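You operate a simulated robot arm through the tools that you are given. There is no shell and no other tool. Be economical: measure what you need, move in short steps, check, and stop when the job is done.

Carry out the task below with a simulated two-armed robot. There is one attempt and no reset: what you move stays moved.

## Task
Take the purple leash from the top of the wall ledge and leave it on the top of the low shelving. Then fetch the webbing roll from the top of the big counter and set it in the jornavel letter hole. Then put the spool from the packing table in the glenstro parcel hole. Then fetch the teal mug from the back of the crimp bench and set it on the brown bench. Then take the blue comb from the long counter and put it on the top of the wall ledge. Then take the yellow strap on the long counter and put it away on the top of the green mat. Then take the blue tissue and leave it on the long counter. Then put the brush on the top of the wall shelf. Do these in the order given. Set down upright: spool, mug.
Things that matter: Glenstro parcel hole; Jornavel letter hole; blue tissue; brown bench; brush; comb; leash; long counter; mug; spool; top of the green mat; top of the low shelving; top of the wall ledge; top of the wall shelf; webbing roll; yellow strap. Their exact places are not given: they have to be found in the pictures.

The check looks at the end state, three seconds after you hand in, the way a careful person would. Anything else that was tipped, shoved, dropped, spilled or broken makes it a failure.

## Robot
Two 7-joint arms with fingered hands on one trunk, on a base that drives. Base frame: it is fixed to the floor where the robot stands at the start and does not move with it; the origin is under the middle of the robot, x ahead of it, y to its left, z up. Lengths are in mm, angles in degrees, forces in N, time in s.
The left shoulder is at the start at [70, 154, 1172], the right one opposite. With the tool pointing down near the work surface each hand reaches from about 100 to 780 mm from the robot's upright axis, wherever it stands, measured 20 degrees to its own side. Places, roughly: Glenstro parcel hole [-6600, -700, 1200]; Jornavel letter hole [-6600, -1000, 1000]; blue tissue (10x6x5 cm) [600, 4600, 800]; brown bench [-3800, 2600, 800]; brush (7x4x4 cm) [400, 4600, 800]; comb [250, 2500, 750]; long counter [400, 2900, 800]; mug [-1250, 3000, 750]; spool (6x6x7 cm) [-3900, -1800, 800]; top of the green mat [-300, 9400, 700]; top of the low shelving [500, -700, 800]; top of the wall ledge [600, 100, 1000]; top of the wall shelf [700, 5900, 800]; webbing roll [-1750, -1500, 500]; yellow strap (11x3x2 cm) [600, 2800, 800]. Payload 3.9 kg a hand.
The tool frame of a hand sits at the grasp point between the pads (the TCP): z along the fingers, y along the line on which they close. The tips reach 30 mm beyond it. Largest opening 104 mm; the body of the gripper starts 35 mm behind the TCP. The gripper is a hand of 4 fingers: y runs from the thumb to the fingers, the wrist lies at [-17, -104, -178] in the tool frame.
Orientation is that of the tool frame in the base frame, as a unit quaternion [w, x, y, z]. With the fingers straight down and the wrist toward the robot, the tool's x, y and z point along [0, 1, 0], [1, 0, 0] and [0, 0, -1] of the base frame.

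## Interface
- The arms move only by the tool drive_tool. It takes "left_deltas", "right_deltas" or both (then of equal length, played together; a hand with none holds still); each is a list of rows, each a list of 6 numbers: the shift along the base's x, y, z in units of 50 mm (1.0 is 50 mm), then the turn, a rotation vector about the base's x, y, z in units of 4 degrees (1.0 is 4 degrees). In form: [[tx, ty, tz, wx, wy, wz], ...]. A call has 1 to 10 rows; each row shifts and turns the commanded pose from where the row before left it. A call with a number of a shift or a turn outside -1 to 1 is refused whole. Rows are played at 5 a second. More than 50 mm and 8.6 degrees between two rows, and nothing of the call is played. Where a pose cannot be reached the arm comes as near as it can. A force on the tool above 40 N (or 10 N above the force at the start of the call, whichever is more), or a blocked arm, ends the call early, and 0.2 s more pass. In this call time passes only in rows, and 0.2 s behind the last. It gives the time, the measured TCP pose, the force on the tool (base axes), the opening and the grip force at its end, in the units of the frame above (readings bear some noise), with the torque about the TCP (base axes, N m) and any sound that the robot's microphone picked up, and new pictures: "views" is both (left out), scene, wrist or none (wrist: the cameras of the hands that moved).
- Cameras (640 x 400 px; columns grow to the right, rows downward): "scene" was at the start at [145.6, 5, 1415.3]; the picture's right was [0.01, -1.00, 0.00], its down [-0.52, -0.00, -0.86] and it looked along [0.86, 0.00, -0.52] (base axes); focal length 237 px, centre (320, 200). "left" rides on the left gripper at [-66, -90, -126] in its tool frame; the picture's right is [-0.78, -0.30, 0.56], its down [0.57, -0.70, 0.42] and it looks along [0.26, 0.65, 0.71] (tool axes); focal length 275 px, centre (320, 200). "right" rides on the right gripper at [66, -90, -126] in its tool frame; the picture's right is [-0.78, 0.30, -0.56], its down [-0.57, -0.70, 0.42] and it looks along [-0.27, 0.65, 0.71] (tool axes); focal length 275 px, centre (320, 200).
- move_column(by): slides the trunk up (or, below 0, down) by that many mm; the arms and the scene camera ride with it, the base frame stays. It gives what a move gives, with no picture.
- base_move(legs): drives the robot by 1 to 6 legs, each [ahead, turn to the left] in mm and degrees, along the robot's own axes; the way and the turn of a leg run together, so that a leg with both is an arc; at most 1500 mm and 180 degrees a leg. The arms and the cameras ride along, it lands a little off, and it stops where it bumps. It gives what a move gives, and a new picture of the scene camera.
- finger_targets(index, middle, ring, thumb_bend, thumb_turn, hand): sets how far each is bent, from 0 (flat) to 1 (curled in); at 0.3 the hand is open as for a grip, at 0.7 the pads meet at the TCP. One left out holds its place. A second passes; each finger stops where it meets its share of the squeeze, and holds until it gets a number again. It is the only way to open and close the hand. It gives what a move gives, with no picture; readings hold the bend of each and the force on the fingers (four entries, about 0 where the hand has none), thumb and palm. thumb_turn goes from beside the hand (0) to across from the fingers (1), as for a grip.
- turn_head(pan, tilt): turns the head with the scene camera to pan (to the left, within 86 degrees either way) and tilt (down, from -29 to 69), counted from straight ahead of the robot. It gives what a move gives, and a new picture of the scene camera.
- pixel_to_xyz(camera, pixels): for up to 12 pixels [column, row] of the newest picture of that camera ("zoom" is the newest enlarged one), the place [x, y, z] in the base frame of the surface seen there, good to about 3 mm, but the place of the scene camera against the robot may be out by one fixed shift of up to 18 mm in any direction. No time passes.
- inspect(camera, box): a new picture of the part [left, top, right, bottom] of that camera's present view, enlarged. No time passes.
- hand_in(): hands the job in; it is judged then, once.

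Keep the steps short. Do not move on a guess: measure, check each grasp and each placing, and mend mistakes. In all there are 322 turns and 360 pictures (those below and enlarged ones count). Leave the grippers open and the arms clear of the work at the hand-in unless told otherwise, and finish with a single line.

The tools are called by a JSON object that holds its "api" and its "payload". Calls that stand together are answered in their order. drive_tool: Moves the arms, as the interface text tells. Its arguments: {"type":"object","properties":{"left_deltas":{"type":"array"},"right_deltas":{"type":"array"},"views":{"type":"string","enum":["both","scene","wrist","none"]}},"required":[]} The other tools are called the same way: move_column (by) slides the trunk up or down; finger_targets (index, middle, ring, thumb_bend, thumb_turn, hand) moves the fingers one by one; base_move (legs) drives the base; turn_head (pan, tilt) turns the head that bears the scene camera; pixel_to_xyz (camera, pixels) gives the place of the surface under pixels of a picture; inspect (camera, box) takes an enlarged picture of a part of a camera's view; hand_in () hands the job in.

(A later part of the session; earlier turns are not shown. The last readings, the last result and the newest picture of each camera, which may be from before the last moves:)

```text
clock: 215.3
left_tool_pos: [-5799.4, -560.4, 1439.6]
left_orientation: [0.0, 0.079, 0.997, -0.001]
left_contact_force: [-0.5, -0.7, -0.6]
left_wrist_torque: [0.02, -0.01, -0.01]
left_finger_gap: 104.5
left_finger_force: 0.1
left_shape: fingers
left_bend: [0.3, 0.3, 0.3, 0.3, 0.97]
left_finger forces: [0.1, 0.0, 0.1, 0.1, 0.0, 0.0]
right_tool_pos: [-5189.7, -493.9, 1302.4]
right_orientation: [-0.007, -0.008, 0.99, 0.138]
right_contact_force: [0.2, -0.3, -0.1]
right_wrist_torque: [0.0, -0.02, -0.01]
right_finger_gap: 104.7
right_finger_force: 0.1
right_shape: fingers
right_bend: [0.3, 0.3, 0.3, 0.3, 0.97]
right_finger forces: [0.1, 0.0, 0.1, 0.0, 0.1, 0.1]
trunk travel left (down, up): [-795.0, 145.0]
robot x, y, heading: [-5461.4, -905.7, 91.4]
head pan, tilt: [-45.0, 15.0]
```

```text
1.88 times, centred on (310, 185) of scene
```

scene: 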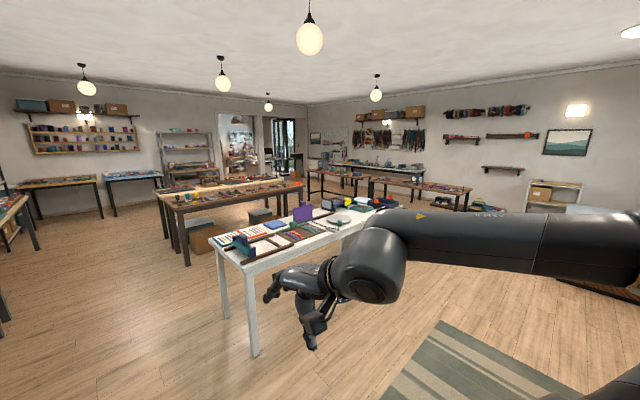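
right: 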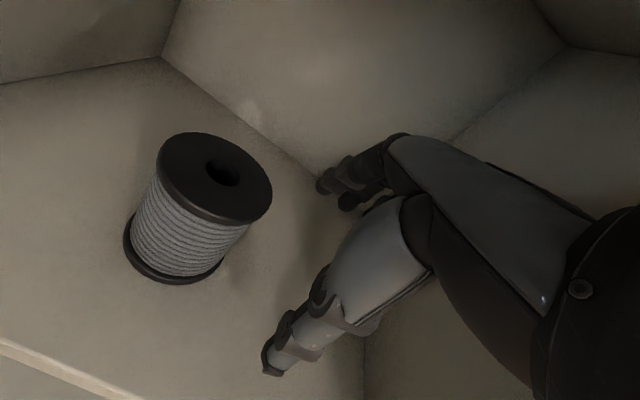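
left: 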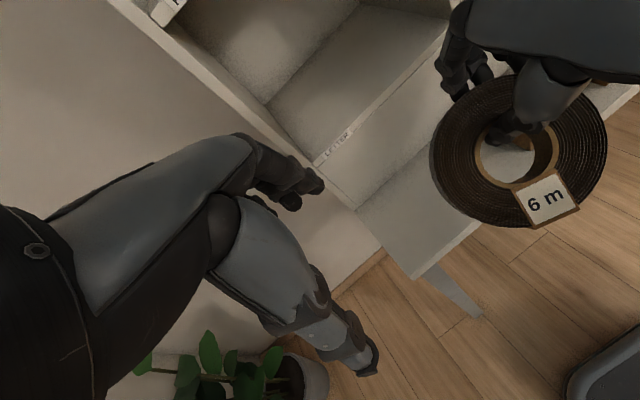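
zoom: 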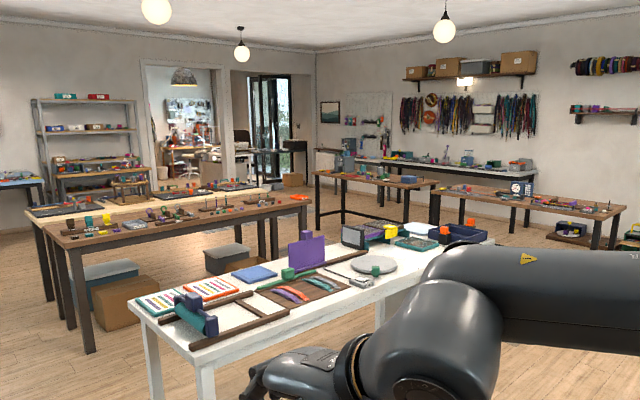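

I drive to the aisle at x≈−2150: east first, then north, stopping to look.

{"api": "base_move", "payload": {"legs": [[0, -91.4], [1400, 0], [1400, 0], [510, 0], [0, 90], [1400, 0]]}}

{"api": "turn_head", "payload": {"pan": -30, "tilt": 20}}

```text
clock: 245.6
left_tool_pos: [-2495.3, 776.2, 1439.5]
left_orientation: [0.0, 0.082, 0.997, 0.0]
left_contact_force: [0.9, -0.4, 1.0]
left_wrist_torque: [0.03, 0.01, -0.04]
left_finger_gap: 104.4
left_finger_force: 0.1
left_shape: fingers
left_bend: [0.3, 0.3, 0.3, 0.3, 0.97]
left_finger forces: [0.0, 0.1, 0.1, 0.0, 0.0, 0.0]
right_tool_pos: [-1883.9, 838.7, 1302.9]
right_orientation: [-0.007, -0.003, 0.99, 0.138]
right_contact_force: [0.0, -0.1, -0.2]
right_wrist_torque: [0.0, 0.01, 0.01]
right_finger_gap: 104.1
right_finger_force: 0.1
right_shape: fingers
right_bend: [0.3, 0.3, 0.3, 0.3, 0.97]
right_finger forces: [0.0, 0.1, 0.0, 0.0, 0.0, 0.0]
trunk travel left (down, up): [-795.0, 145.0]
robot x, y, heading: [-2162.9, 429.3, 90.9]
head pan, tilt: [-45.0, 15.0]
```

scene: 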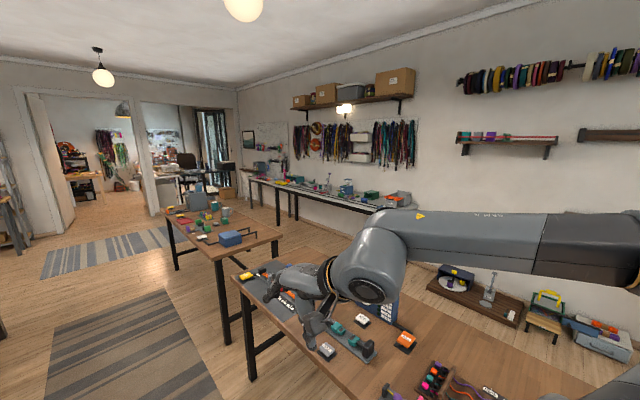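

```text
clock: 246.4
left_tool_pos: [-2496.1, 777.2, 1438.2]
left_orientation: [0.0, 0.082, 0.997, -0.001]
left_contact_force: [-0.7, 1.1, -0.6]
left_wrist_torque: [0.0, 0.0, 0.0]
left_finger_gap: 104.4
left_finger_force: 0.1
left_shape: fingers
left_bend: [0.3, 0.3, 0.3, 0.3, 0.97]
left_finger forces: [0.1, 0.0, 0.0, 0.1, 0.0, 0.0]
right_tool_pos: [-1883.9, 839.7, 1303.1]
right_orientation: [-0.006, -0.003, 0.99, 0.138]
right_contact_force: [0.5, 0.7, -0.1]
right_wrist_torque: [0.01, -0.04, -0.01]
right_finger_gap: 104.7
right_finger_force: 0.1
right_shape: fingers
right_bend: [0.3, 0.3, 0.3, 0.3, 0.97]
right_finger forces: [0.0, 0.0, 0.0, 0.0, 0.1, 0.0]
trunk travel left (down, up): [-795.0, 145.0]
robot x, y, heading: [-2162.7, 431.1, 90.8]
head pan, tilt: [-30.0, 20.0]
```

scene: 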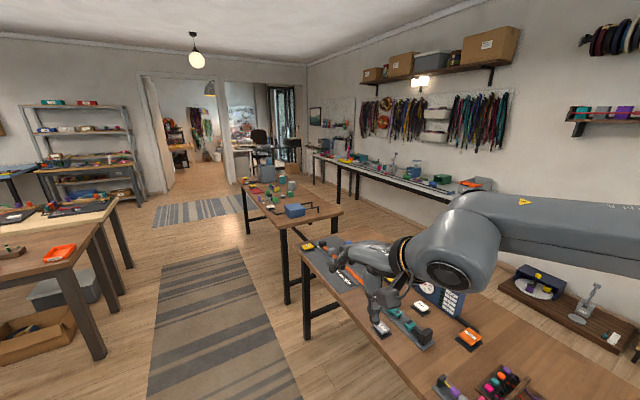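

{"api": "inspect", "payload": {"camera": "scene", "box": [220, 140, 380, 240]}}

{"api": "pixel_to_xyz", "payload": {"camera": "scene", "pixels": [[280, 230], [240, 182], [325, 205], [293, 210], [291, 187], [266, 177], [305, 340], [105, 355], [305, 255]]}}

```text
4.00 times, centred on (300, 190) of scene
```

zoom: 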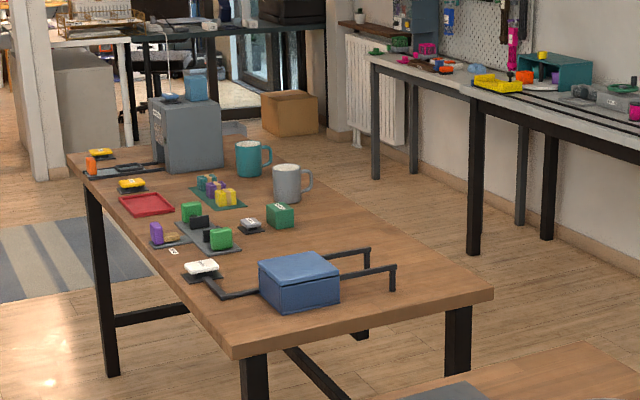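

```text
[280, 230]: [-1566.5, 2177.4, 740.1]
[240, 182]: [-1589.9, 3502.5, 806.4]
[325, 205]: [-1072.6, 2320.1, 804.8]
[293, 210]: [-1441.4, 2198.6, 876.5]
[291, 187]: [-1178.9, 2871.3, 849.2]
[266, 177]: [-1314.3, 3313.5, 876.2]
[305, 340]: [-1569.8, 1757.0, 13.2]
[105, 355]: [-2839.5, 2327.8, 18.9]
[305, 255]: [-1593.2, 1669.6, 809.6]
```

The teal mug stands on the second bench beside a speckled one, at about (−1250, 3000). I drive up the aisle and face that bench.

{"api": "base_move", "payload": {"legs": [[1400, 0], [1060, 0], [0, -90.8], [150, 0]]}}

{"api": "turn_head", "payload": {"pan": 0, "tilt": 38}}

```text
clock: 263.2
left_tool_pos: [-1752.4, 3237.5, 1439.9]
left_orientation: [0.0, 0.754, 0.657, -0.001]
left_contact_force: [0.0, 0.2, 0.6]
left_wrist_torque: [0.02, -0.02, -0.01]
left_finger_gap: 104.5
left_finger_force: 0.1
left_shape: fingers
left_bend: [0.3, 0.3, 0.3, 0.3, 0.97]
left_finger forces: [0.0, 0.1, 0.1, 0.0, 0.1, 0.0]
right_tool_pos: [-1674.5, 2628.7, 1303.4]
right_orientation: [0.094, 0.689, 0.711, 0.105]
right_contact_force: [-0.1, 0.3, 0.1]
right_wrist_torque: [-0.02, 0.01, 0.04]
right_finger_gap: 104.3
right_finger_force: 0.1
right_shape: fingers
right_bend: [0.3, 0.3, 0.3, 0.3, 0.97]
right_finger forces: [0.0, 0.0, 0.1, 0.0, 0.0, 0.0]
trunk travel left (down, up): [-795.0, 145.0]
robot x, y, heading: [-2088.1, 2896.8, 2.2]
head pan, tilt: [-30.0, 20.0]
```

scene: 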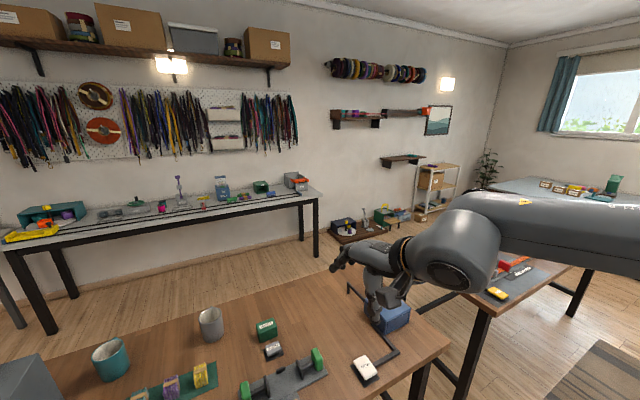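

```text
clock: 264.2
left_tool_pos: [-1750.2, 3238.2, 1438.4]
left_orientation: [0.0, 0.755, 0.656, -0.002]
left_contact_force: [0.0, 0.0, 0.1]
left_wrist_torque: [0.0, 0.0, 0.04]
left_finger_gap: 104.4
left_finger_force: 0.0
left_shape: fingers
left_bend: [0.3, 0.3, 0.3, 0.3, 0.97]
left_finger forces: [0.0, 0.0, 0.0, 0.0, 0.0, 0.0]
right_tool_pos: [-1669.9, 2628.9, 1303.7]
right_orientation: [0.092, 0.689, 0.711, 0.103]
right_contact_force: [-0.1, 0.2, 0.1]
right_wrist_torque: [0.01, -0.03, 0.02]
right_finger_gap: 104.5
right_finger_force: 0.1
right_shape: fingers
right_bend: [0.3, 0.3, 0.3, 0.3, 0.97]
right_finger forces: [0.0, 0.1, 0.0, 0.0, 0.1, 0.0]
trunk travel left (down, up): [-795.0, 145.0]
robot x, y, heading: [-2088.7, 2897.5, 2.6]
head pan, tilt: [0.0, 38.0]
```

scene: 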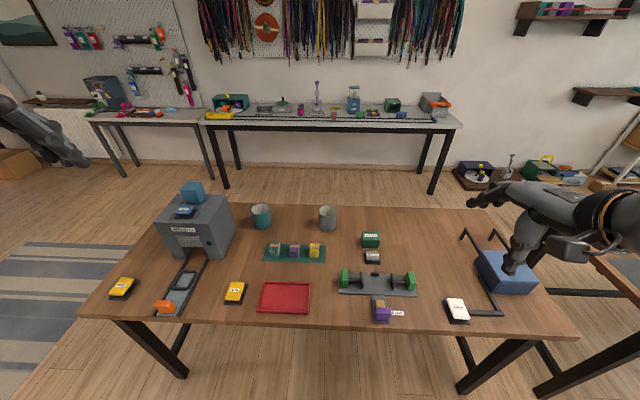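

{"api": "inspect", "payload": {"camera": "scene", "box": [225, 185, 353, 265]}}

{"api": "pixel_to_xyz", "payload": {"camera": "scene", "pixels": [[261, 206], [261, 220], [253, 215], [269, 215], [261, 232], [327, 208], [225, 225], [295, 245], [80, 315], [576, 338], [262, 209], [205, 200]]}}

```text
5.00 times, centred on (289, 225) of scene
```

zoom: 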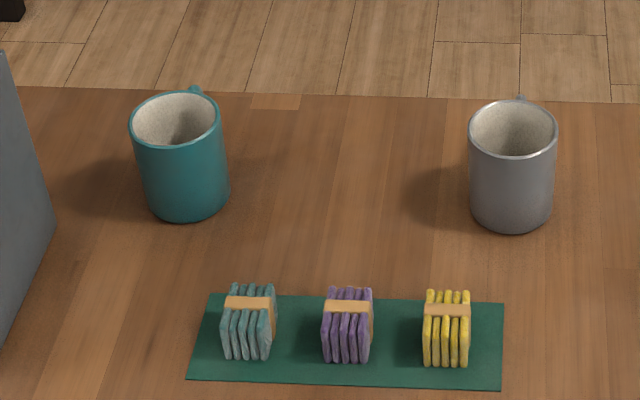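

```text
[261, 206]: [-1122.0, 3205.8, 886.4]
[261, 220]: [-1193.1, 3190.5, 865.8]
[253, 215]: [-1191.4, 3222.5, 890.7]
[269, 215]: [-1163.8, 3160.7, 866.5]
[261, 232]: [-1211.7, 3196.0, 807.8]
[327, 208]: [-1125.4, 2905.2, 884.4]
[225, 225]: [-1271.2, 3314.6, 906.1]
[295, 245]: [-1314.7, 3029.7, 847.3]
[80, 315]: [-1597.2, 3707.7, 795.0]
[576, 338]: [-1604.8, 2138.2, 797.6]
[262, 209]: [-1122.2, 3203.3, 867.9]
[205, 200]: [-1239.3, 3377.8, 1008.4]
```

The mug is at (−1158, 3193) with its handle pointing east, near the bench's east edge. An approach from the east is better. I check the space on the east and north sides.

{"api": "pixel_to_xyz", "payload": {"camera": "scene", "pixels": [[240, 128], [455, 128], [120, 120], [205, 118], [350, 205], [230, 205], [226, 185], [134, 165], [432, 192]]}}

{"api": "turn_head", "payload": {"pan": 55, "tilt": 25}}

```text
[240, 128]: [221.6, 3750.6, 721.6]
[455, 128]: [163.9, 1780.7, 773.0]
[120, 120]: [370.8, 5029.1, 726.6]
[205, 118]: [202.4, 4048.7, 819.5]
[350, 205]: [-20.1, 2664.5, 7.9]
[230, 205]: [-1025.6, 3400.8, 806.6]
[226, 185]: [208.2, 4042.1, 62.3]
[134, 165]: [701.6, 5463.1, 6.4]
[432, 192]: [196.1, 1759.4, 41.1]
```

```text
clock: 265.4
left_tool_pos: [-1749.8, 3236.9, 1438.2]
left_orientation: [0.001, 0.754, 0.657, -0.001]
left_contact_force: [0.3, 0.6, 0.2]
left_wrist_torque: [-0.01, 0.01, -0.03]
left_finger_gap: 104.6
left_finger_force: 0.1
left_shape: fingers
left_bend: [0.3, 0.3, 0.3, 0.3, 0.97]
left_finger forces: [0.0, 0.1, 0.0, 0.1, 0.1, 0.1]
right_tool_pos: [-1671.2, 2628.5, 1303.3]
right_orientation: [0.092, 0.688, 0.712, 0.104]
right_contact_force: [-0.8, 0.2, -0.3]
right_wrist_torque: [0.01, -0.02, 0.02]
right_finger_gap: 104.5
right_finger_force: 0.1
right_shape: fingers
right_bend: [0.3, 0.3, 0.3, 0.3, 0.97]
right_finger forces: [0.0, 0.1, 0.1, 0.0, 0.0, 0.1]
trunk travel left (down, up): [-795.0, 145.0]
robot x, y, heading: [-2087.3, 2898.1, 2.3]
head pan, tilt: [55.0, 25.0]
```

scene: 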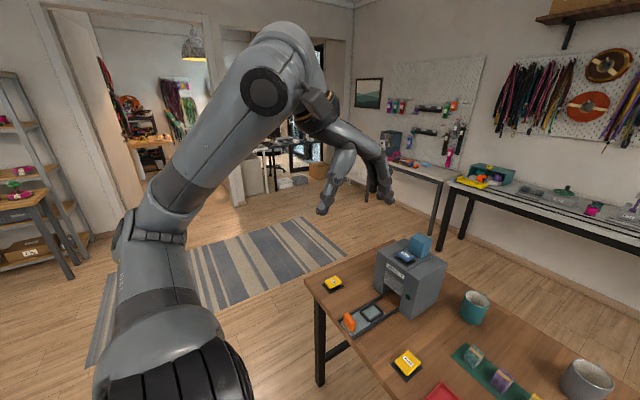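

Clear: the aisle between the bench (x −1025) and the long counter (x≈180) is 1.2 m wide. I drive around the north end and face the bench from the east.

{"api": "base_move", "payload": {"legs": [[0, 87.7], [1450, 0], [0, -90], [1480, 0], [0, -90], [1000, 0]]}}

{"api": "base_move", "payload": {"legs": [[0, -90]]}}

{"api": "turn_head", "payload": {"pan": 0, "tilt": 45}}

```text
clock: 295.7
left_tool_pos: [-311.0, 3027.7, 1439.0]
left_orientation: [-0.001, 0.997, -0.082, -0.001]
left_contact_force: [0.0, 0.3, 0.7]
left_wrist_torque: [0.01, 0.01, 0.01]
left_finger_gap: 104.3
left_finger_force: 0.0
left_shape: fingers
left_bend: [0.3, 0.3, 0.3, 0.3, 0.97]
left_finger forces: [0.0, 0.0, 0.1, 0.0, 0.1, 0.0]
right_tool_pos: [-920.4, 2965.1, 1303.3]
right_orientation: [0.139, 0.99, 0.002, 0.006]
right_contact_force: [0.3, 0.2, 0.0]
right_wrist_torque: [0.02, 0.01, 0.0]
right_finger_gap: 104.5
right_finger_force: 0.0
right_shape: fingers
right_bend: [0.3, 0.3, 0.3, 0.3, 0.97]
right_finger forces: [0.0, 0.1, 0.0, 0.0, 0.0, 0.0]
trunk travel left (down, up): [-795.0, 145.0]
robot x, y, heading: [-639.2, 3372.4, -89.4]
head pan, tilt: [55.0, 25.0]
```

scene: 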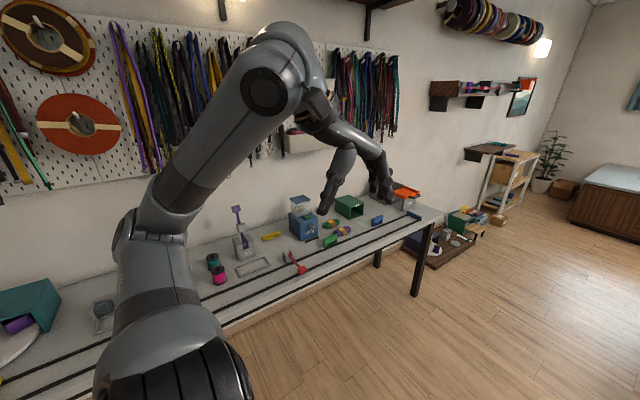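

```text
clock: 299.9
left_tool_pos: [-987.5, 3036.6, 1438.2]
left_orientation: [0.001, -0.65, 0.76, 0.0]
left_contact_force: [-0.4, 0.4, 0.9]
left_wrist_torque: [-0.04, -0.01, 0.01]
left_finger_gap: 104.4
left_finger_force: 0.0
left_shape: fingers
left_bend: [0.3, 0.3, 0.3, 0.3, 0.97]
left_finger forces: [0.0, 0.0, 0.1, 0.0, 0.0, 0.0]
right_tool_pos: [-1055.4, 3647.2, 1303.3]
right_orientation: [0.103, 0.706, -0.695, -0.093]
right_contact_force: [0.7, -0.2, -0.6]
right_wrist_torque: [-0.03, 0.01, 0.02]
right_finger_gap: 104.5
right_finger_force: 0.1
right_shape: fingers
right_bend: [0.3, 0.3, 0.3, 0.3, 0.97]
right_finger forces: [0.1, 0.0, 0.0, 0.1, 0.0, 0.0]
trunk travel left (down, up): [-795.0, 145.0]
robot x, y, heading: [-643.3, 3370.9, -178.9]
head pan, tilt: [55.0, 25.0]
```

scene: 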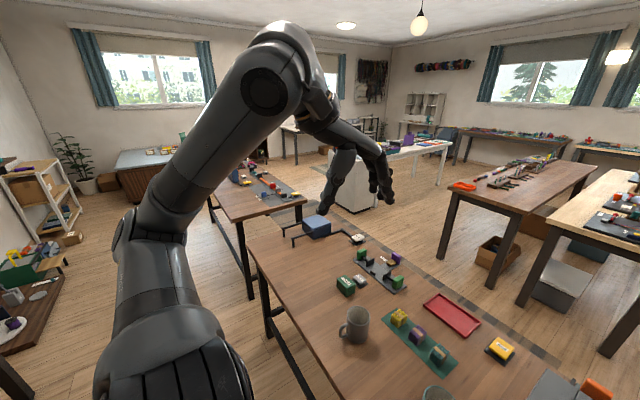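

```text
clock: 301.2
left_tool_pos: [-987.9, 3036.5, 1438.4]
left_orientation: [0.001, -0.65, 0.76, 0.0]
left_contact_force: [0.1, -0.2, -0.4]
left_wrist_torque: [-0.03, 0.02, -0.02]
left_finger_gap: 104.4
left_finger_force: 0.2
left_shape: fingers
left_bend: [0.3, 0.3, 0.3, 0.3, 0.97]
left_finger forces: [0.0, 0.0, 0.0, 0.0, 0.1, 0.1]
right_tool_pos: [-1055.5, 3646.1, 1302.4]
right_orientation: [0.103, 0.706, -0.694, -0.093]
right_contact_force: [-0.4, 0.2, 0.1]
right_wrist_torque: [-0.01, 0.02, 0.0]
right_finger_gap: 104.6
right_finger_force: 0.0
right_shape: fingers
right_bend: [0.3, 0.3, 0.3, 0.3, 0.97]
right_finger forces: [0.0, 0.0, 0.0, 0.0, 0.1, 0.0]
trunk travel left (down, up): [-795.0, 145.0]
robot x, y, heading: [-643.0, 3373.0, -178.8]
head pan, tilt: [0.0, 45.0]
```

scene: 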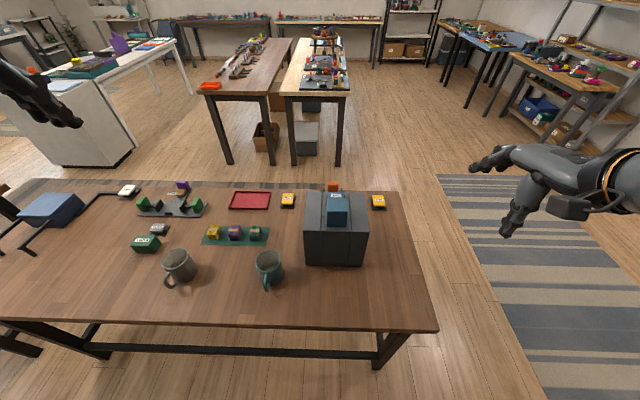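

The mug's handle faces the robot. I turn the left hand so it closes along y, wrist to the robot's left, while moving above the mug.

{"api": "drive_tool", "payload": {"left_deltas": [[-0.3, 0.3, -0.4, 0, 0, -1], [-0.3, 0.3, -0.4, 0, 0, -1], [-0.3, 0.3, -0.4, 0, 0, -1], [-0.3, 0.3, -0.4, 0, 0, -1], [-0.3, 0.3, -0.4, 0, 0, -1], [-0.3, 0.3, -0.4, 0, 0, -1], [-0.3, 0.3, -0.4, 0, 0, -1], [-0.3, 0.3, -0.4, 0, 0, -1], [-0.3, 0.3, -0.4, 0, 0, -1], [-0.3, 0.3, -0.4, 0, 0, -1]], "views": "none"}}

{"api": "drive_tool", "payload": {"left_deltas": [[0, 0, -0.4, 0, 0, -1], [0, 0, -0.4, 0, 0, -1], [0, 0, -0.4, 0, 0, -1], [0, 0, -0.4, 0, 0, -1], [0, 0, -0.4, 0, 0, -1], [0, 0, -0.4, 0, 0, -1], [0, 0, -0.4, 0, 0, -1], [0, 0, -0.4, 0, 0, -1], [0, 0, 0, 0, 0, -1], [0, 0, 0, 0, 0, -1]], "views": "both"}}

```text
clock: 303.4
left_tool_pos: [-1138.4, 3187.6, 1237.9]
left_orientation: [0.002, -0.35, 0.937, -0.002]
left_contact_force: [0.5, 0.3, 0.2]
left_wrist_torque: [0.02, -0.03, 0.0]
left_finger_gap: 104.4
left_finger_force: 0.0
left_shape: fingers
left_bend: [0.3, 0.3, 0.3, 0.3, 0.97]
left_finger forces: [0.0, 0.1, 0.0, 0.1, 0.0, 0.0]
right_tool_pos: [-1057.0, 3648.2, 1302.9]
right_orientation: [0.102, 0.705, -0.695, -0.092]
right_contact_force: [-0.7, 0.1, -0.6]
right_wrist_torque: [0.02, -0.02, 0.01]
right_finger_gap: 104.4
right_finger_force: 0.0
right_shape: fingers
right_bend: [0.3, 0.3, 0.3, 0.3, 0.97]
right_finger forces: [0.0, 0.1, 0.0, 0.0, 0.0, 0.0]
trunk travel left (down, up): [-795.0, 145.0]
robot x, y, heading: [-641.6, 3372.5, -178.7]
head pan, tilt: [0.0, 45.0]
```

```text
clock: 305.6
left_tool_pos: [-1138.7, 3187.2, 1077.6]
left_orientation: [0.001, -0.009, 1.0, -0.001]
left_contact_force: [0.1, -0.3, -0.3]
left_wrist_torque: [0.01, 0.01, -0.01]
left_finger_gap: 104.2
left_finger_force: 0.0
left_shape: fingers
left_bend: [0.3, 0.3, 0.3, 0.3, 0.97]
left_finger forces: [0.1, 0.0, 0.0, 0.0, 0.1, 0.0]
right_tool_pos: [-1056.0, 3647.5, 1302.7]
right_orientation: [0.103, 0.705, -0.695, -0.093]
right_contact_force: [-0.1, -0.1, 0.2]
right_wrist_torque: [-0.01, -0.01, 0.0]
right_finger_gap: 104.4
right_finger_force: 0.0
right_shape: fingers
right_bend: [0.3, 0.3, 0.3, 0.3, 0.97]
right_finger forces: [0.1, 0.0, 0.0, 0.0, 0.0, 0.0]
trunk travel left (down, up): [-795.0, 145.0]
robot x, y, heading: [-644.1, 3371.8, -178.7]
head pan, tilt: [0.0, 45.0]
```

scene: 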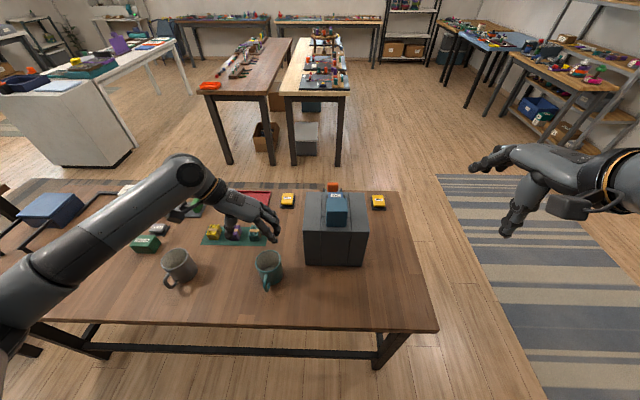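
left: 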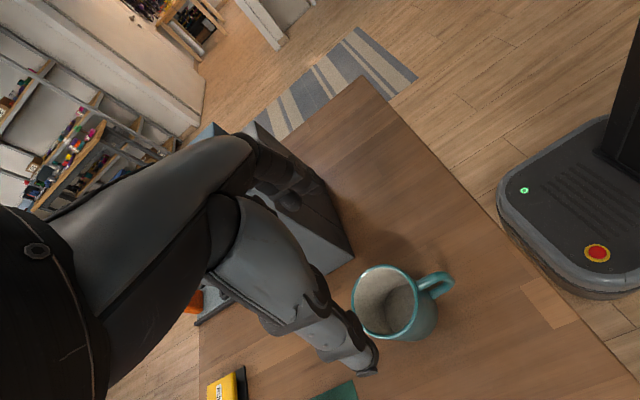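

{"api": "pixel_to_xyz", "payload": {"camera": "left", "pixels": [[354, 303], [383, 266], [413, 298], [385, 337], [365, 280], [400, 275], [362, 325], [452, 283], [425, 335], [350, 260], [345, 235], [520, 150]]}}

```text
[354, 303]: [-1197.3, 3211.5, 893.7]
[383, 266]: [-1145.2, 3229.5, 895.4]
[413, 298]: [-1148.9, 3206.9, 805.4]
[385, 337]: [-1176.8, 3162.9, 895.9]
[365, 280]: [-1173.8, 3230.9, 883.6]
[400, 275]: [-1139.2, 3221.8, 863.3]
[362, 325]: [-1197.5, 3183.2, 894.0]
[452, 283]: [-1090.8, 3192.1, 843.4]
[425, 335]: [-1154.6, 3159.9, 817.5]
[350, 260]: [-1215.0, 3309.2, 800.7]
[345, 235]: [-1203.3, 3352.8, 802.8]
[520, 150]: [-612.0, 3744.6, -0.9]
```

Rim circle centre is (−1160, 3196), radius 38, top z 895. I align, go down to just above the rim, and look.

{"api": "drive_tool", "payload": {"left_deltas": [[-0.43, 0.18, 0, 0, 0, 0], [0, 0, -0.8, 0, 0, 0], [0, 0, -0.8, 0, 0, 0], [0, 0, -0.8, 0, 0, 0]], "views": "wrist"}}

{"api": "pixel_to_xyz", "payload": {"camera": "left", "pixels": [[322, 185], [300, 200], [372, 360], [365, 350], [355, 335]]}}

```text
clock: 306.6
left_tool_pos: [-1161.1, 3195.4, 956.6]
left_orientation: [0.001, -0.01, 1.0, -0.002]
left_contact_force: [0.3, 0.5, 0.1]
left_wrist_torque: [-0.02, -0.01, 0.0]
left_finger_gap: 104.6
left_finger_force: 0.1
left_shape: fingers
left_bend: [0.3, 0.3, 0.3, 0.3, 0.97]
left_finger forces: [0.0, 0.1, 0.1, 0.1, 0.1, 0.0]
right_tool_pos: [-1056.3, 3647.3, 1302.6]
right_orientation: [0.103, 0.705, -0.695, -0.093]
right_contact_force: [0.2, 0.5, -0.3]
right_wrist_torque: [0.0, 0.0, -0.01]
right_finger_gap: 104.5
right_finger_force: 0.1
right_shape: fingers
right_bend: [0.3, 0.3, 0.3, 0.3, 0.97]
right_finger forces: [0.1, 0.0, 0.0, 0.0, 0.0, 0.1]
trunk travel left (down, up): [-795.0, 145.0]
robot x, y, heading: [-641.3, 3372.8, -178.5]
head pan, tilt: [0.0, 45.0]
```

left: 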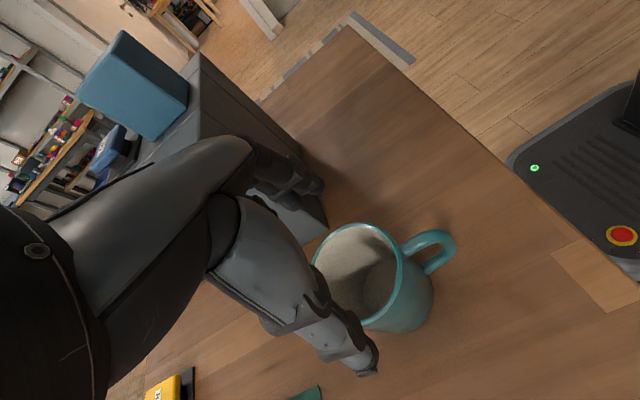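

```text
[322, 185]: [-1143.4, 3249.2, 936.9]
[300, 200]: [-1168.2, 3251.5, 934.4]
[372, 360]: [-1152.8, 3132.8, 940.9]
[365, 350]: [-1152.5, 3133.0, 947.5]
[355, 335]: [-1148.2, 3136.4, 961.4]
```

The jaws straddle the mug (3143…3247 around 3158…3234). I lower to z 870.

{"api": "drive_tool", "payload": {"left_deltas": [[0, 0, -0.6, 0, 0, 0], [0, 0, -0.6, 0, 0, 0], [0, 0, -0.5, 0, 0, 0]], "views": "wrist"}}

```text
clock: 307.4
left_tool_pos: [-1159.4, 3196.5, 874.6]
left_orientation: [-0.001, -0.008, 1.0, -0.001]
left_contact_force: [-0.8, 1.2, 8.0]
left_wrist_torque: [0.12, -0.08, 0.0]
left_finger_gap: 108.0
left_finger_force: 3.4
left_shape: fingers
left_bend: [0.29, 0.3, 0.3, 0.3, 0.97]
left_finger forces: [5.0, 0.1, 0.0, 0.0, 2.4, 0.1]
right_tool_pos: [-1053.8, 3649.1, 1303.9]
right_orientation: [0.104, 0.706, -0.695, -0.094]
right_contact_force: [0.0, 0.7, -0.2]
right_wrist_torque: [0.0, 0.0, -0.03]
right_finger_gap: 104.7
right_finger_force: 0.1
right_shape: fingers
right_bend: [0.3, 0.3, 0.3, 0.3, 0.97]
right_finger forces: [0.1, 0.0, 0.1, 0.0, 0.1, 0.0]
trunk travel left (down, up): [-795.0, 145.0]
robot x, y, heading: [-643.3, 3372.6, -178.6]
head pan, tilt: [0.0, 45.0]
```

left: 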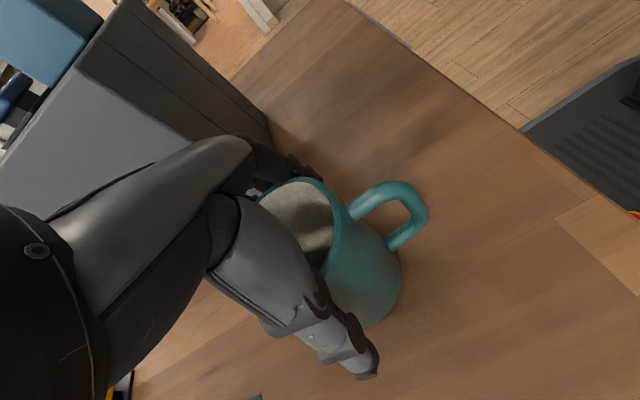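

Light contact with the rim at the finger roots. I back up 4 mm and close.

{"api": "drive_tool", "payload": {"left_deltas": [[0, 0, 0.1, 0, 0, 0]], "views": "none"}}

{"api": "finger_targets", "payload": {"hand": "left", "index": 0.6, "middle": 0.6, "ring": 0.6, "thumb_bend": 0.6}}

```text
clock: 307.8
left_tool_pos: [-1158.7, 3194.8, 877.8]
left_orientation: [0.002, -0.01, 1.0, -0.001]
left_contact_force: [0.7, 0.7, -0.2]
left_wrist_torque: [-0.04, 0.04, 0.01]
left_finger_gap: 107.7
left_finger_force: 1.8
left_shape: fingers
left_bend: [0.29, 0.3, 0.3, 0.29, 0.97]
left_finger forces: [2.3, 0.0, 0.0, 0.1, 1.6, 0.0]
right_tool_pos: [-1056.9, 3647.4, 1303.4]
right_orientation: [0.103, 0.706, -0.694, -0.093]
right_contact_force: [-0.7, -0.8, 0.4]
right_wrist_torque: [0.0, -0.02, -0.04]
right_finger_gap: 104.4
right_finger_force: 0.1
right_shape: fingers
right_bend: [0.3, 0.3, 0.3, 0.3, 0.97]
right_finger forces: [0.0, 0.1, 0.0, 0.1, 0.0, 0.1]
trunk travel left (down, up): [-795.0, 145.0]
robot x, y, heading: [-645.2, 3375.3, -178.7]
head pan, tilt: [0.0, 45.0]
```

```text
clock: 308.8
left_tool_pos: [-1158.9, 3195.3, 878.2]
left_orientation: [0.001, -0.009, 1.0, -0.002]
left_contact_force: [0.5, 0.8, 2.3]
left_wrist_torque: [0.16, 0.1, 0.01]
left_finger_gap: 80.5
left_finger_force: 39.1
left_shape: fingers
left_bend: [0.33, 0.45, 0.51, 0.5, 0.95]
left_finger forces: [18.9, 9.1, 8.0, 0.1, 41.8, 0.1]
right_tool_pos: [-1055.1, 3647.2, 1303.2]
right_orientation: [0.104, 0.706, -0.695, -0.093]
right_contact_force: [0.5, 0.0, -1.2]
right_wrist_torque: [0.0, 0.0, -0.02]
right_finger_gap: 104.2
right_finger_force: 0.0
right_shape: fingers
right_bend: [0.3, 0.3, 0.3, 0.3, 0.97]
right_finger forces: [0.1, 0.0, 0.0, 0.0, 0.0, 0.1]
trunk travel left (down, up): [-795.0, 145.0]
robot x, y, heading: [-644.2, 3372.9, -179.0]
head pan, tilt: [0.0, 45.0]
```

Firm grip (39 N, gap 80). I lift.

{"api": "drive_tool", "payload": {"left_deltas": [[0, 0, 0.5, 0, 0, 0], [0, 0, 0.8, 0, 0, 0], [0, 0, 0.8, 0, 0, 0]], "views": "both"}}

```text
clock: 309.6
left_tool_pos: [-1158.2, 3194.6, 983.9]
left_orientation: [0.001, -0.009, 1.0, 0.0]
left_contact_force: [-0.7, 0.3, -3.4]
left_wrist_torque: [0.0, 0.01, 0.02]
left_finger_gap: 80.2
left_finger_force: 37.2
left_shape: fingers
left_bend: [0.33, 0.46, 0.51, 0.5, 0.95]
left_finger forces: [17.5, 9.0, 8.2, 0.0, 39.4, 0.0]
right_tool_pos: [-1056.2, 3647.9, 1302.3]
right_orientation: [0.102, 0.705, -0.695, -0.092]
right_contact_force: [-0.1, 0.0, -0.6]
right_wrist_torque: [0.01, -0.02, -0.01]
right_finger_gap: 104.8
right_finger_force: 0.2
right_shape: fingers
right_bend: [0.3, 0.3, 0.3, 0.3, 0.97]
right_finger forces: [0.0, 0.0, 0.1, 0.0, 0.0, 0.0]
trunk travel left (down, up): [-795.0, 145.0]
robot x, y, heading: [-641.7, 3375.0, -178.6]
head pan, tilt: [0.0, 45.0]
```

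scene: 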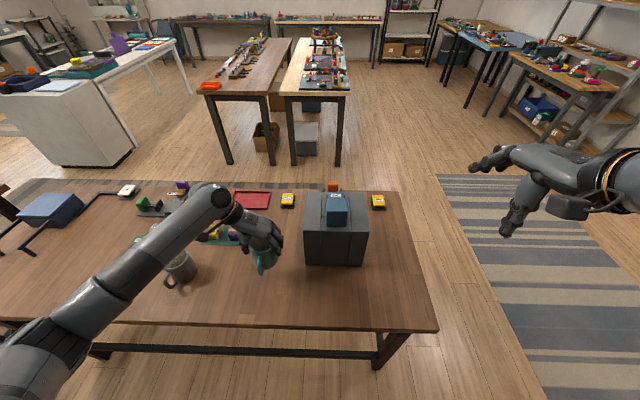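
left: 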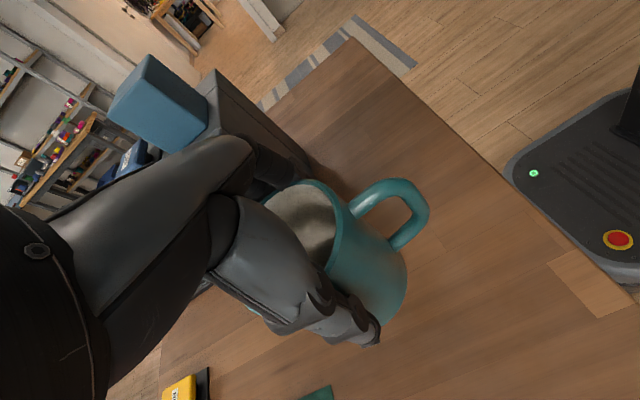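

The mug is held level. I raise it further and study the brown bench for a free spot.

{"api": "drive_tool", "payload": {"left_deltas": [[0.3, 0, 0.8, 0, 0, 0], [0.3, 0, 0.8, 0, 0, 0], [0.5, 0, 0.8, 0, 0, 0], [0.8, 0, 0.4, 0, 0, 0]], "views": "none"}}

{"api": "inspect", "payload": {"camera": "scene", "box": [180, 20, 360, 132]}}

{"api": "pixel_to_xyz", "payload": {"camera": "scene", "pixels": [[200, 93], [267, 94], [210, 86], [240, 85], [255, 70], [285, 50], [250, 75], [225, 75], [240, 60], [222, 158], [345, 95]]}}

```text
clock: 310.6
left_tool_pos: [-1061.4, 3195.5, 1124.8]
left_orientation: [-0.001, -0.01, 1.0, 0.0]
left_contact_force: [0.7, 0.2, -3.7]
left_wrist_torque: [0.0, 0.06, 0.0]
left_finger_gap: 80.1
left_finger_force: 36.0
left_shape: fingers
left_bend: [0.33, 0.46, 0.51, 0.51, 0.95]
left_finger forces: [16.9, 8.9, 8.4, 0.0, 38.8, 0.0]
right_tool_pos: [-1053.5, 3646.3, 1303.3]
right_orientation: [0.103, 0.706, -0.694, -0.094]
right_contact_force: [0.3, 0.1, 0.3]
right_wrist_torque: [-0.03, 0.02, 0.01]
right_finger_gap: 104.5
right_finger_force: 0.2
right_shape: fingers
right_bend: [0.3, 0.3, 0.3, 0.3, 0.97]
right_finger forces: [0.0, 0.0, 0.1, 0.1, 0.0, 0.1]
trunk travel left (down, up): [-795.0, 145.0]
robot x, y, heading: [-645.2, 3373.1, -178.6]
head pan, tilt: [0.0, 45.0]
```

```text
3.56 times, centred on (270, 76) of scene
```

zoom: 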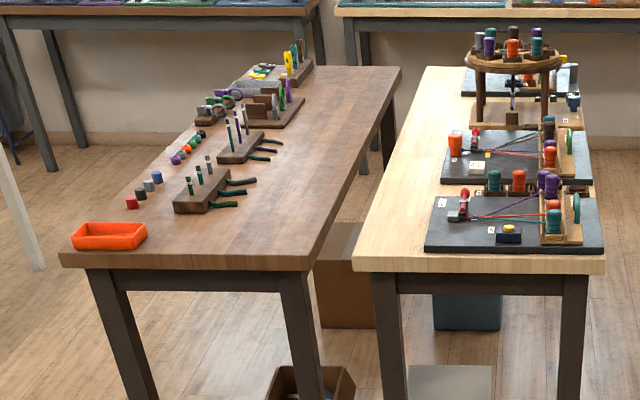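

```text
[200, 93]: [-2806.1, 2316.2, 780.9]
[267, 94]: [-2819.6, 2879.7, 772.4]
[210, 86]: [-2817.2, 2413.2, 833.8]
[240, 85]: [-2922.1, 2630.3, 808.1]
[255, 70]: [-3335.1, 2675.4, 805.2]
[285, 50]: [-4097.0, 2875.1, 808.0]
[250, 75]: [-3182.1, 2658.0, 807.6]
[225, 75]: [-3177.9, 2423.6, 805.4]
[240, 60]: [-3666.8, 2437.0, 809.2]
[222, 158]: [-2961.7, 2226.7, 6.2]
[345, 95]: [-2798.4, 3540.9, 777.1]
```

The clear spot on the brown bench is near (−3000, 2700), reachable from its east end. I drive back round the north end of the crimp bench and face it.

{"api": "base_move", "payload": {"legs": [[0, -91.4], [950, 0], [0, 90], [1400, 0], [350, 0]]}}

{"api": "base_move", "payload": {"legs": [[0, 90], [1450, 0], [0, -90]]}}

{"api": "turn_head", "payload": {"pan": 5, "tilt": 40}}

```text
clock: 331.8
left_tool_pos: [-2817.3, 4197.5, 1125.0]
left_orientation: [0.0, 0.008, 1.0, -0.001]
left_contact_force: [0.5, 1.3, -3.5]
left_wrist_torque: [0.0, 0.01, 0.04]
left_finger_gap: 78.8
left_finger_force: 33.4
left_shape: fingers
left_bend: [0.34, 0.46, 0.51, 0.51, 0.95]
left_finger forces: [14.2, 8.7, 8.6, 0.0, 34.5, 0.1]
right_tool_pos: [-2793.5, 4649.2, 1303.1]
right_orientation: [-0.102, -0.694, 0.706, 0.096]
right_contact_force: [0.4, -0.9, 0.3]
right_wrist_torque: [-0.02, -0.02, -0.01]
right_finger_gap: 104.4
right_finger_force: 0.1
right_shape: fingers
right_bend: [0.3, 0.3, 0.3, 0.3, 0.97]
right_finger forces: [0.1, 0.0, 0.0, 0.0, 0.0, 0.0]
trunk travel left (down, up): [-795.0, 145.0]
robot x, y, heading: [-2391.7, 4362.3, 179.2]
head pan, tilt: [0.0, 45.0]
```

scene: 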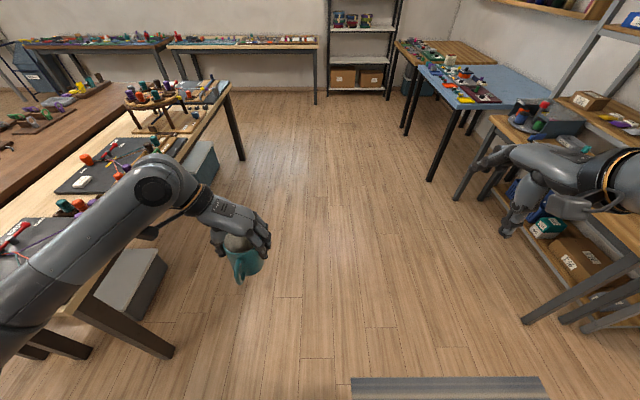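

```text
clock: 346.6
left_tool_pos: [-2815.1, 2733.5, 1123.7]
left_orientation: [0.001, -0.009, 1.0, 0.0]
left_contact_force: [-0.8, 1.1, -3.1]
left_wrist_torque: [0.02, 0.03, -0.02]
left_finger_gap: 77.4
left_finger_force: 30.4
left_shape: fingers
left_bend: [0.35, 0.46, 0.51, 0.52, 0.95]
left_finger forces: [13.1, 8.5, 9.0, 0.1, 31.6, 0.0]
right_tool_pos: [-2804.8, 3185.7, 1302.9]
right_orientation: [0.103, 0.705, -0.695, -0.093]
right_contact_force: [0.0, -0.5, 0.5]
right_wrist_torque: [0.01, -0.02, 0.03]
right_finger_gap: 104.5
right_finger_force: 0.0
right_shape: fingers
right_bend: [0.3, 0.3, 0.3, 0.3, 0.97]
right_finger forces: [0.1, 0.0, 0.1, 0.0, 0.0, 0.0]
trunk travel left (down, up): [-795.0, 145.0]
robot x, y, heading: [-2393.8, 2911.4, -178.7]
head pan, tilt: [0.0, 45.0]
```

scene: 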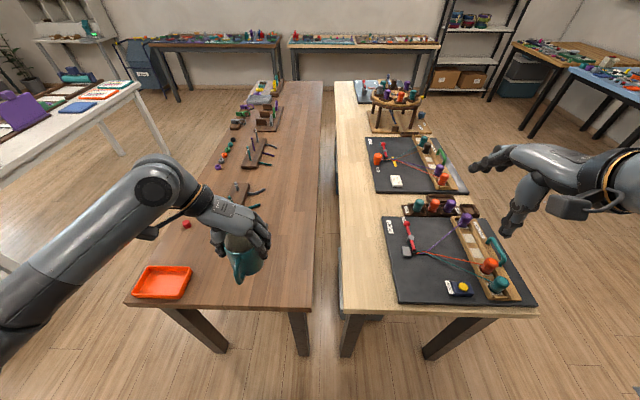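

```text
clock: 347.3
left_tool_pos: [-2814.0, 2734.0, 1124.6]
left_orientation: [0.001, -0.009, 1.0, -0.001]
left_contact_force: [1.0, 0.3, -2.8]
left_wrist_torque: [-0.02, -0.01, -0.02]
left_finger_gap: 76.9
left_finger_force: 31.1
left_shape: fingers
left_bend: [0.35, 0.46, 0.51, 0.52, 0.95]
left_finger forces: [13.1, 8.4, 9.1, 0.0, 31.7, 0.0]
right_tool_pos: [-2805.2, 3185.5, 1302.4]
right_orientation: [0.102, 0.705, -0.696, -0.092]
right_contact_force: [-1.0, -0.8, 0.8]
right_wrist_torque: [0.0, 0.04, 0.03]
right_finger_gap: 104.7
right_finger_force: 0.0
right_shape: fingers
right_bend: [0.3, 0.3, 0.3, 0.3, 0.97]
right_finger forces: [0.1, 0.1, 0.0, 0.0, 0.0, 0.0]
trunk travel left (down, up): [-795.0, 145.0]
robot x, y, heading: [-2392.9, 2912.5, -178.7]
head pan, tilt: [5.0, 40.0]
```

scene: 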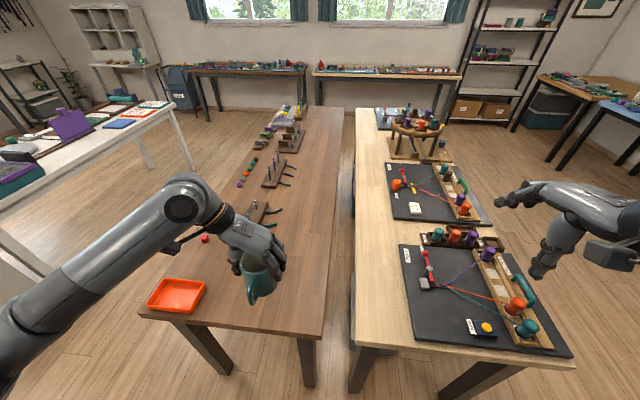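

The target spot (−2990, 2735) looks empty. I move over it and lower part way.

{"api": "drive_tool", "payload": {"left_deltas": [[-0.7, 0, -0.3, 0, 0, 0], [-0.7, 0, -0.3, 0, 0, 0], [-0.7, 0, -0.3, 0, 0, 0], [-0.7, 0, -0.3, 0, 0, 0], [-0.7, 0, -0.3, 0, 0, 0], [0, 0, -0.8, 0, 0, 0], [0, 0, -0.8, 0, 0, 0]], "views": "both"}}

{"api": "pixel_to_xyz", "payload": {"camera": "left", "pixels": [[420, 120], [460, 300], [420, 350], [390, 290], [365, 320], [340, 210], [320, 190], [280, 215]]}}

```text
clock: 348.9
left_tool_pos: [-2990.1, 2734.9, 968.6]
left_orientation: [0.001, -0.008, 1.0, -0.001]
left_contact_force: [0.0, -0.4, -2.5]
left_wrist_torque: [0.04, -0.02, 0.01]
left_finger_gap: 76.6
left_finger_force: 31.2
left_shape: fingers
left_bend: [0.35, 0.46, 0.51, 0.52, 0.95]
left_finger forces: [12.9, 8.5, 8.9, 0.0, 31.2, 0.0]
right_tool_pos: [-2806.9, 3186.3, 1303.3]
right_orientation: [0.103, 0.706, -0.695, -0.092]
right_contact_force: [0.6, -0.2, 0.1]
right_wrist_torque: [0.03, -0.04, -0.01]
right_finger_gap: 104.7
right_finger_force: 0.1
right_shape: fingers
right_bend: [0.3, 0.3, 0.3, 0.3, 0.97]
right_finger forces: [0.0, 0.0, 0.1, 0.1, 0.0, 0.0]
trunk travel left (down, up): [-795.0, 145.0]
robot x, y, heading: [-2393.5, 2914.1, -178.8]
head pan, tilt: [5.0, 40.0]
```

scene: 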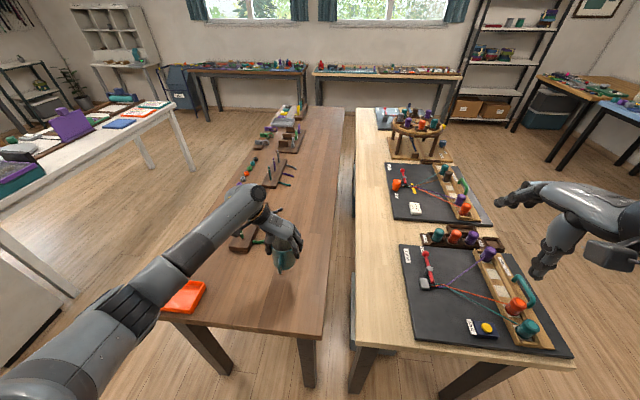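
left: 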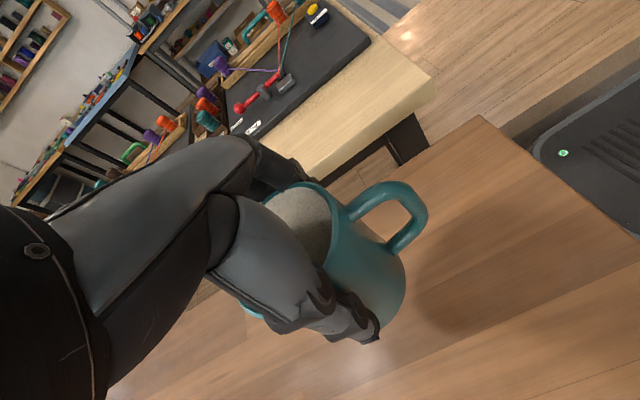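

```text
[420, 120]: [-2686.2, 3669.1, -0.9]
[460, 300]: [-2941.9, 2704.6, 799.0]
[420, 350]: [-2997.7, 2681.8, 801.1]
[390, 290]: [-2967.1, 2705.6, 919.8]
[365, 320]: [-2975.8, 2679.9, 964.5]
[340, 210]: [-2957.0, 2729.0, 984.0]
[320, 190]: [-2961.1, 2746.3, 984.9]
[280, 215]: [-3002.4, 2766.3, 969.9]
```

The bench is at z 800 and the mug bottom at about 890. I lower to contact.

{"api": "drive_tool", "payload": {"left_deltas": [[0, 0, -0.7, 0, 0, 0], [0, 0, -0.7, 0, 0, 0], [0, 0, -0.2, 0, 0, 0], [0, 0, -0.06, 0, 0, 0]], "views": "none"}}

```text
clock: 349.9
left_tool_pos: [-2989.0, 2735.0, 886.0]
left_orientation: [0.001, -0.008, 1.0, 0.0]
left_contact_force: [-0.4, 0.7, -2.9]
left_wrist_torque: [0.02, 0.0, 0.03]
left_finger_gap: 76.7
left_finger_force: 30.5
left_shape: fingers
left_bend: [0.35, 0.46, 0.51, 0.52, 0.95]
left_finger forces: [12.7, 8.4, 8.9, 0.0, 31.1, 0.0]
right_tool_pos: [-2804.8, 3186.0, 1303.5]
right_orientation: [0.102, 0.705, -0.696, -0.093]
right_contact_force: [0.6, -1.3, 0.5]
right_wrist_torque: [0.03, 0.01, -0.05]
right_finger_gap: 104.8
right_finger_force: 0.1
right_shape: fingers
right_bend: [0.3, 0.3, 0.3, 0.3, 0.97]
right_finger forces: [0.1, 0.1, 0.0, 0.1, 0.1, 0.1]
trunk travel left (down, up): [-795.0, 145.0]
robot x, y, heading: [-2396.4, 2911.8, -178.5]
head pan, tilt: [5.0, 40.0]
```

{"api": "drive_tool", "payload": {"left_deltas": [[0, 0, -0.08, 0, 0, 0], [0, 0, -0.06, 0, 0, 0]], "views": "none"}}

```text
clock: 350.5
left_tool_pos: [-2990.4, 2733.9, 879.3]
left_orientation: [0.001, -0.008, 1.0, -0.001]
left_contact_force: [1.2, -1.3, -0.3]
left_wrist_torque: [0.02, 0.04, -0.05]
left_finger_gap: 76.8
left_finger_force: 30.3
left_shape: fingers
left_bend: [0.35, 0.46, 0.51, 0.52, 0.95]
left_finger forces: [13.0, 8.5, 8.7, 0.0, 31.4, 0.1]
right_tool_pos: [-2805.1, 3185.5, 1303.0]
right_orientation: [0.103, 0.706, -0.695, -0.093]
right_contact_force: [0.8, 0.2, 0.6]
right_wrist_torque: [0.01, -0.01, 0.0]
right_finger_gap: 104.6
right_finger_force: 0.1
right_shape: fingers
right_bend: [0.3, 0.3, 0.3, 0.3, 0.97]
right_finger forces: [0.1, 0.0, 0.0, 0.0, 0.0, 0.0]
trunk travel left (down, up): [-795.0, 145.0]
robot x, y, heading: [-2393.4, 2909.1, -178.5]
head pan, tilt: [5.0, 40.0]
```

Starting to touch. Two more millimetres, then release.

{"api": "drive_tool", "payload": {"left_deltas": [[0, 0, -0.05, 0, 0, 0]], "views": "none"}}

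{"api": "finger_targets", "payload": {"hand": "left", "index": 0.25, "middle": 0.25, "ring": 0.25, "thumb_bend": 0.25}}

{"api": "drive_tool", "payload": {"left_deltas": [[0, 0, 0.4, 0, 0, 0], [0, 0, 0.8, 0, 0, 0], [0, 0, 0.8, 0, 0, 0], [0, 0, 0.8, 0, 0, 0]], "views": "both"}}

```text
clock: 350.9
left_tool_pos: [-2989.2, 2734.3, 878.6]
left_orientation: [-0.002, -0.008, 1.0, -0.001]
left_contact_force: [1.3, -1.6, 10.0]
left_wrist_torque: [0.19, 0.14, 0.01]
left_finger_gap: 76.5
left_finger_force: 32.6
left_shape: fingers
left_bend: [0.35, 0.46, 0.51, 0.52, 0.95]
left_finger forces: [13.8, 8.2, 9.2, 0.0, 32.9, 0.0]
right_tool_pos: [-2803.1, 3186.4, 1302.9]
right_orientation: [0.103, 0.705, -0.695, -0.094]
right_contact_force: [0.5, -0.4, 0.1]
right_wrist_torque: [0.02, -0.01, -0.01]
right_finger_gap: 104.7
right_finger_force: 0.0
right_shape: fingers
right_bend: [0.3, 0.3, 0.3, 0.3, 0.97]
right_finger forces: [0.0, 0.1, 0.0, 0.0, 0.0, 0.0]
trunk travel left (down, up): [-795.0, 145.0]
robot x, y, heading: [-2392.4, 2910.6, -178.6]
head pan, tilt: [5.0, 40.0]
```

```text
clock: 351.9
left_tool_pos: [-2989.9, 2733.6, 875.9]
left_orientation: [0.001, -0.009, 1.0, -0.001]
left_contact_force: [0.0, 0.4, -0.4]
left_wrist_torque: [-0.03, 0.01, -0.02]
left_finger_gap: 115.5
left_finger_force: 0.1
left_shape: fingers
left_bend: [0.25, 0.25, 0.25, 0.25, 0.97]
left_finger forces: [0.3, 0.1, 0.1, 0.0, 0.1, 0.0]
right_tool_pos: [-2805.0, 3187.4, 1303.2]
right_orientation: [0.103, 0.705, -0.696, -0.092]
right_contact_force: [-1.0, 1.2, 0.1]
right_wrist_torque: [0.01, 0.0, 0.01]
right_finger_gap: 104.3
right_finger_force: 0.1
right_shape: fingers
right_bend: [0.3, 0.3, 0.3, 0.3, 0.97]
right_finger forces: [0.0, 0.0, 0.0, 0.1, 0.1, 0.1]
trunk travel left (down, up): [-795.0, 145.0]
robot x, y, heading: [-2391.6, 2909.5, -178.6]
head pan, tilt: [5.0, 40.0]
```

```text
clock: 352.9
left_tool_pos: [-2987.6, 2734.5, 1019.1]
left_orientation: [0.001, -0.01, 1.0, -0.002]
left_contact_force: [1.0, -0.6, -1.0]
left_wrist_torque: [0.01, 0.02, -0.01]
left_finger_gap: 115.4
left_finger_force: 0.1
left_shape: fingers
left_bend: [0.25, 0.25, 0.25, 0.25, 0.97]
left_finger forces: [0.0, 0.1, 0.1, 0.0, 0.0, 0.1]
right_tool_pos: [-2805.4, 3186.9, 1303.1]
right_orientation: [0.103, 0.705, -0.695, -0.092]
right_contact_force: [-0.1, -0.1, -1.5]
right_wrist_torque: [-0.02, -0.03, -0.02]
right_finger_gap: 104.5
right_finger_force: 0.0
right_shape: fingers
right_bend: [0.3, 0.3, 0.3, 0.3, 0.97]
right_finger forces: [0.1, 0.0, 0.0, 0.0, 0.0, 0.0]
trunk travel left (down, up): [-795.0, 145.0]
robot x, y, heading: [-2392.6, 2913.7, -178.9]
head pan, tilt: [5.0, 40.0]
```

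scene: 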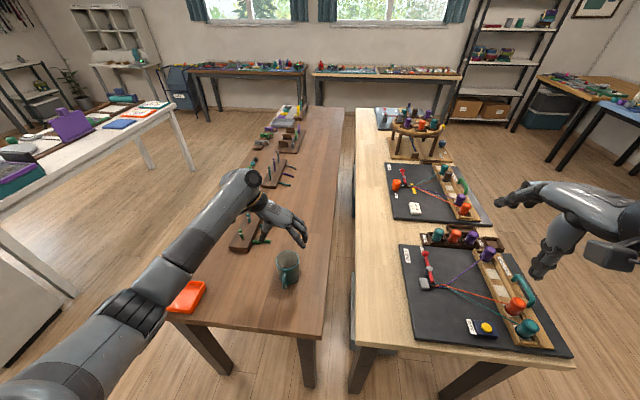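
left: 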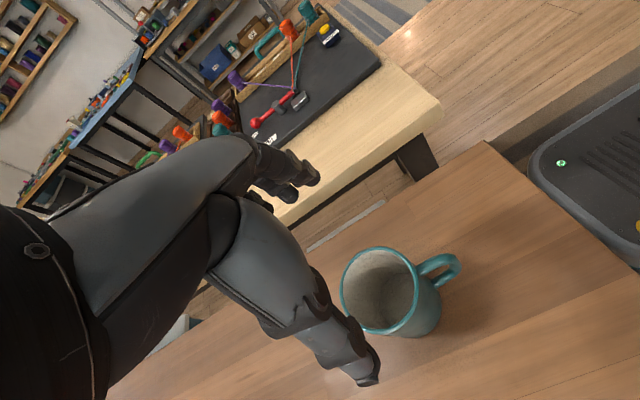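

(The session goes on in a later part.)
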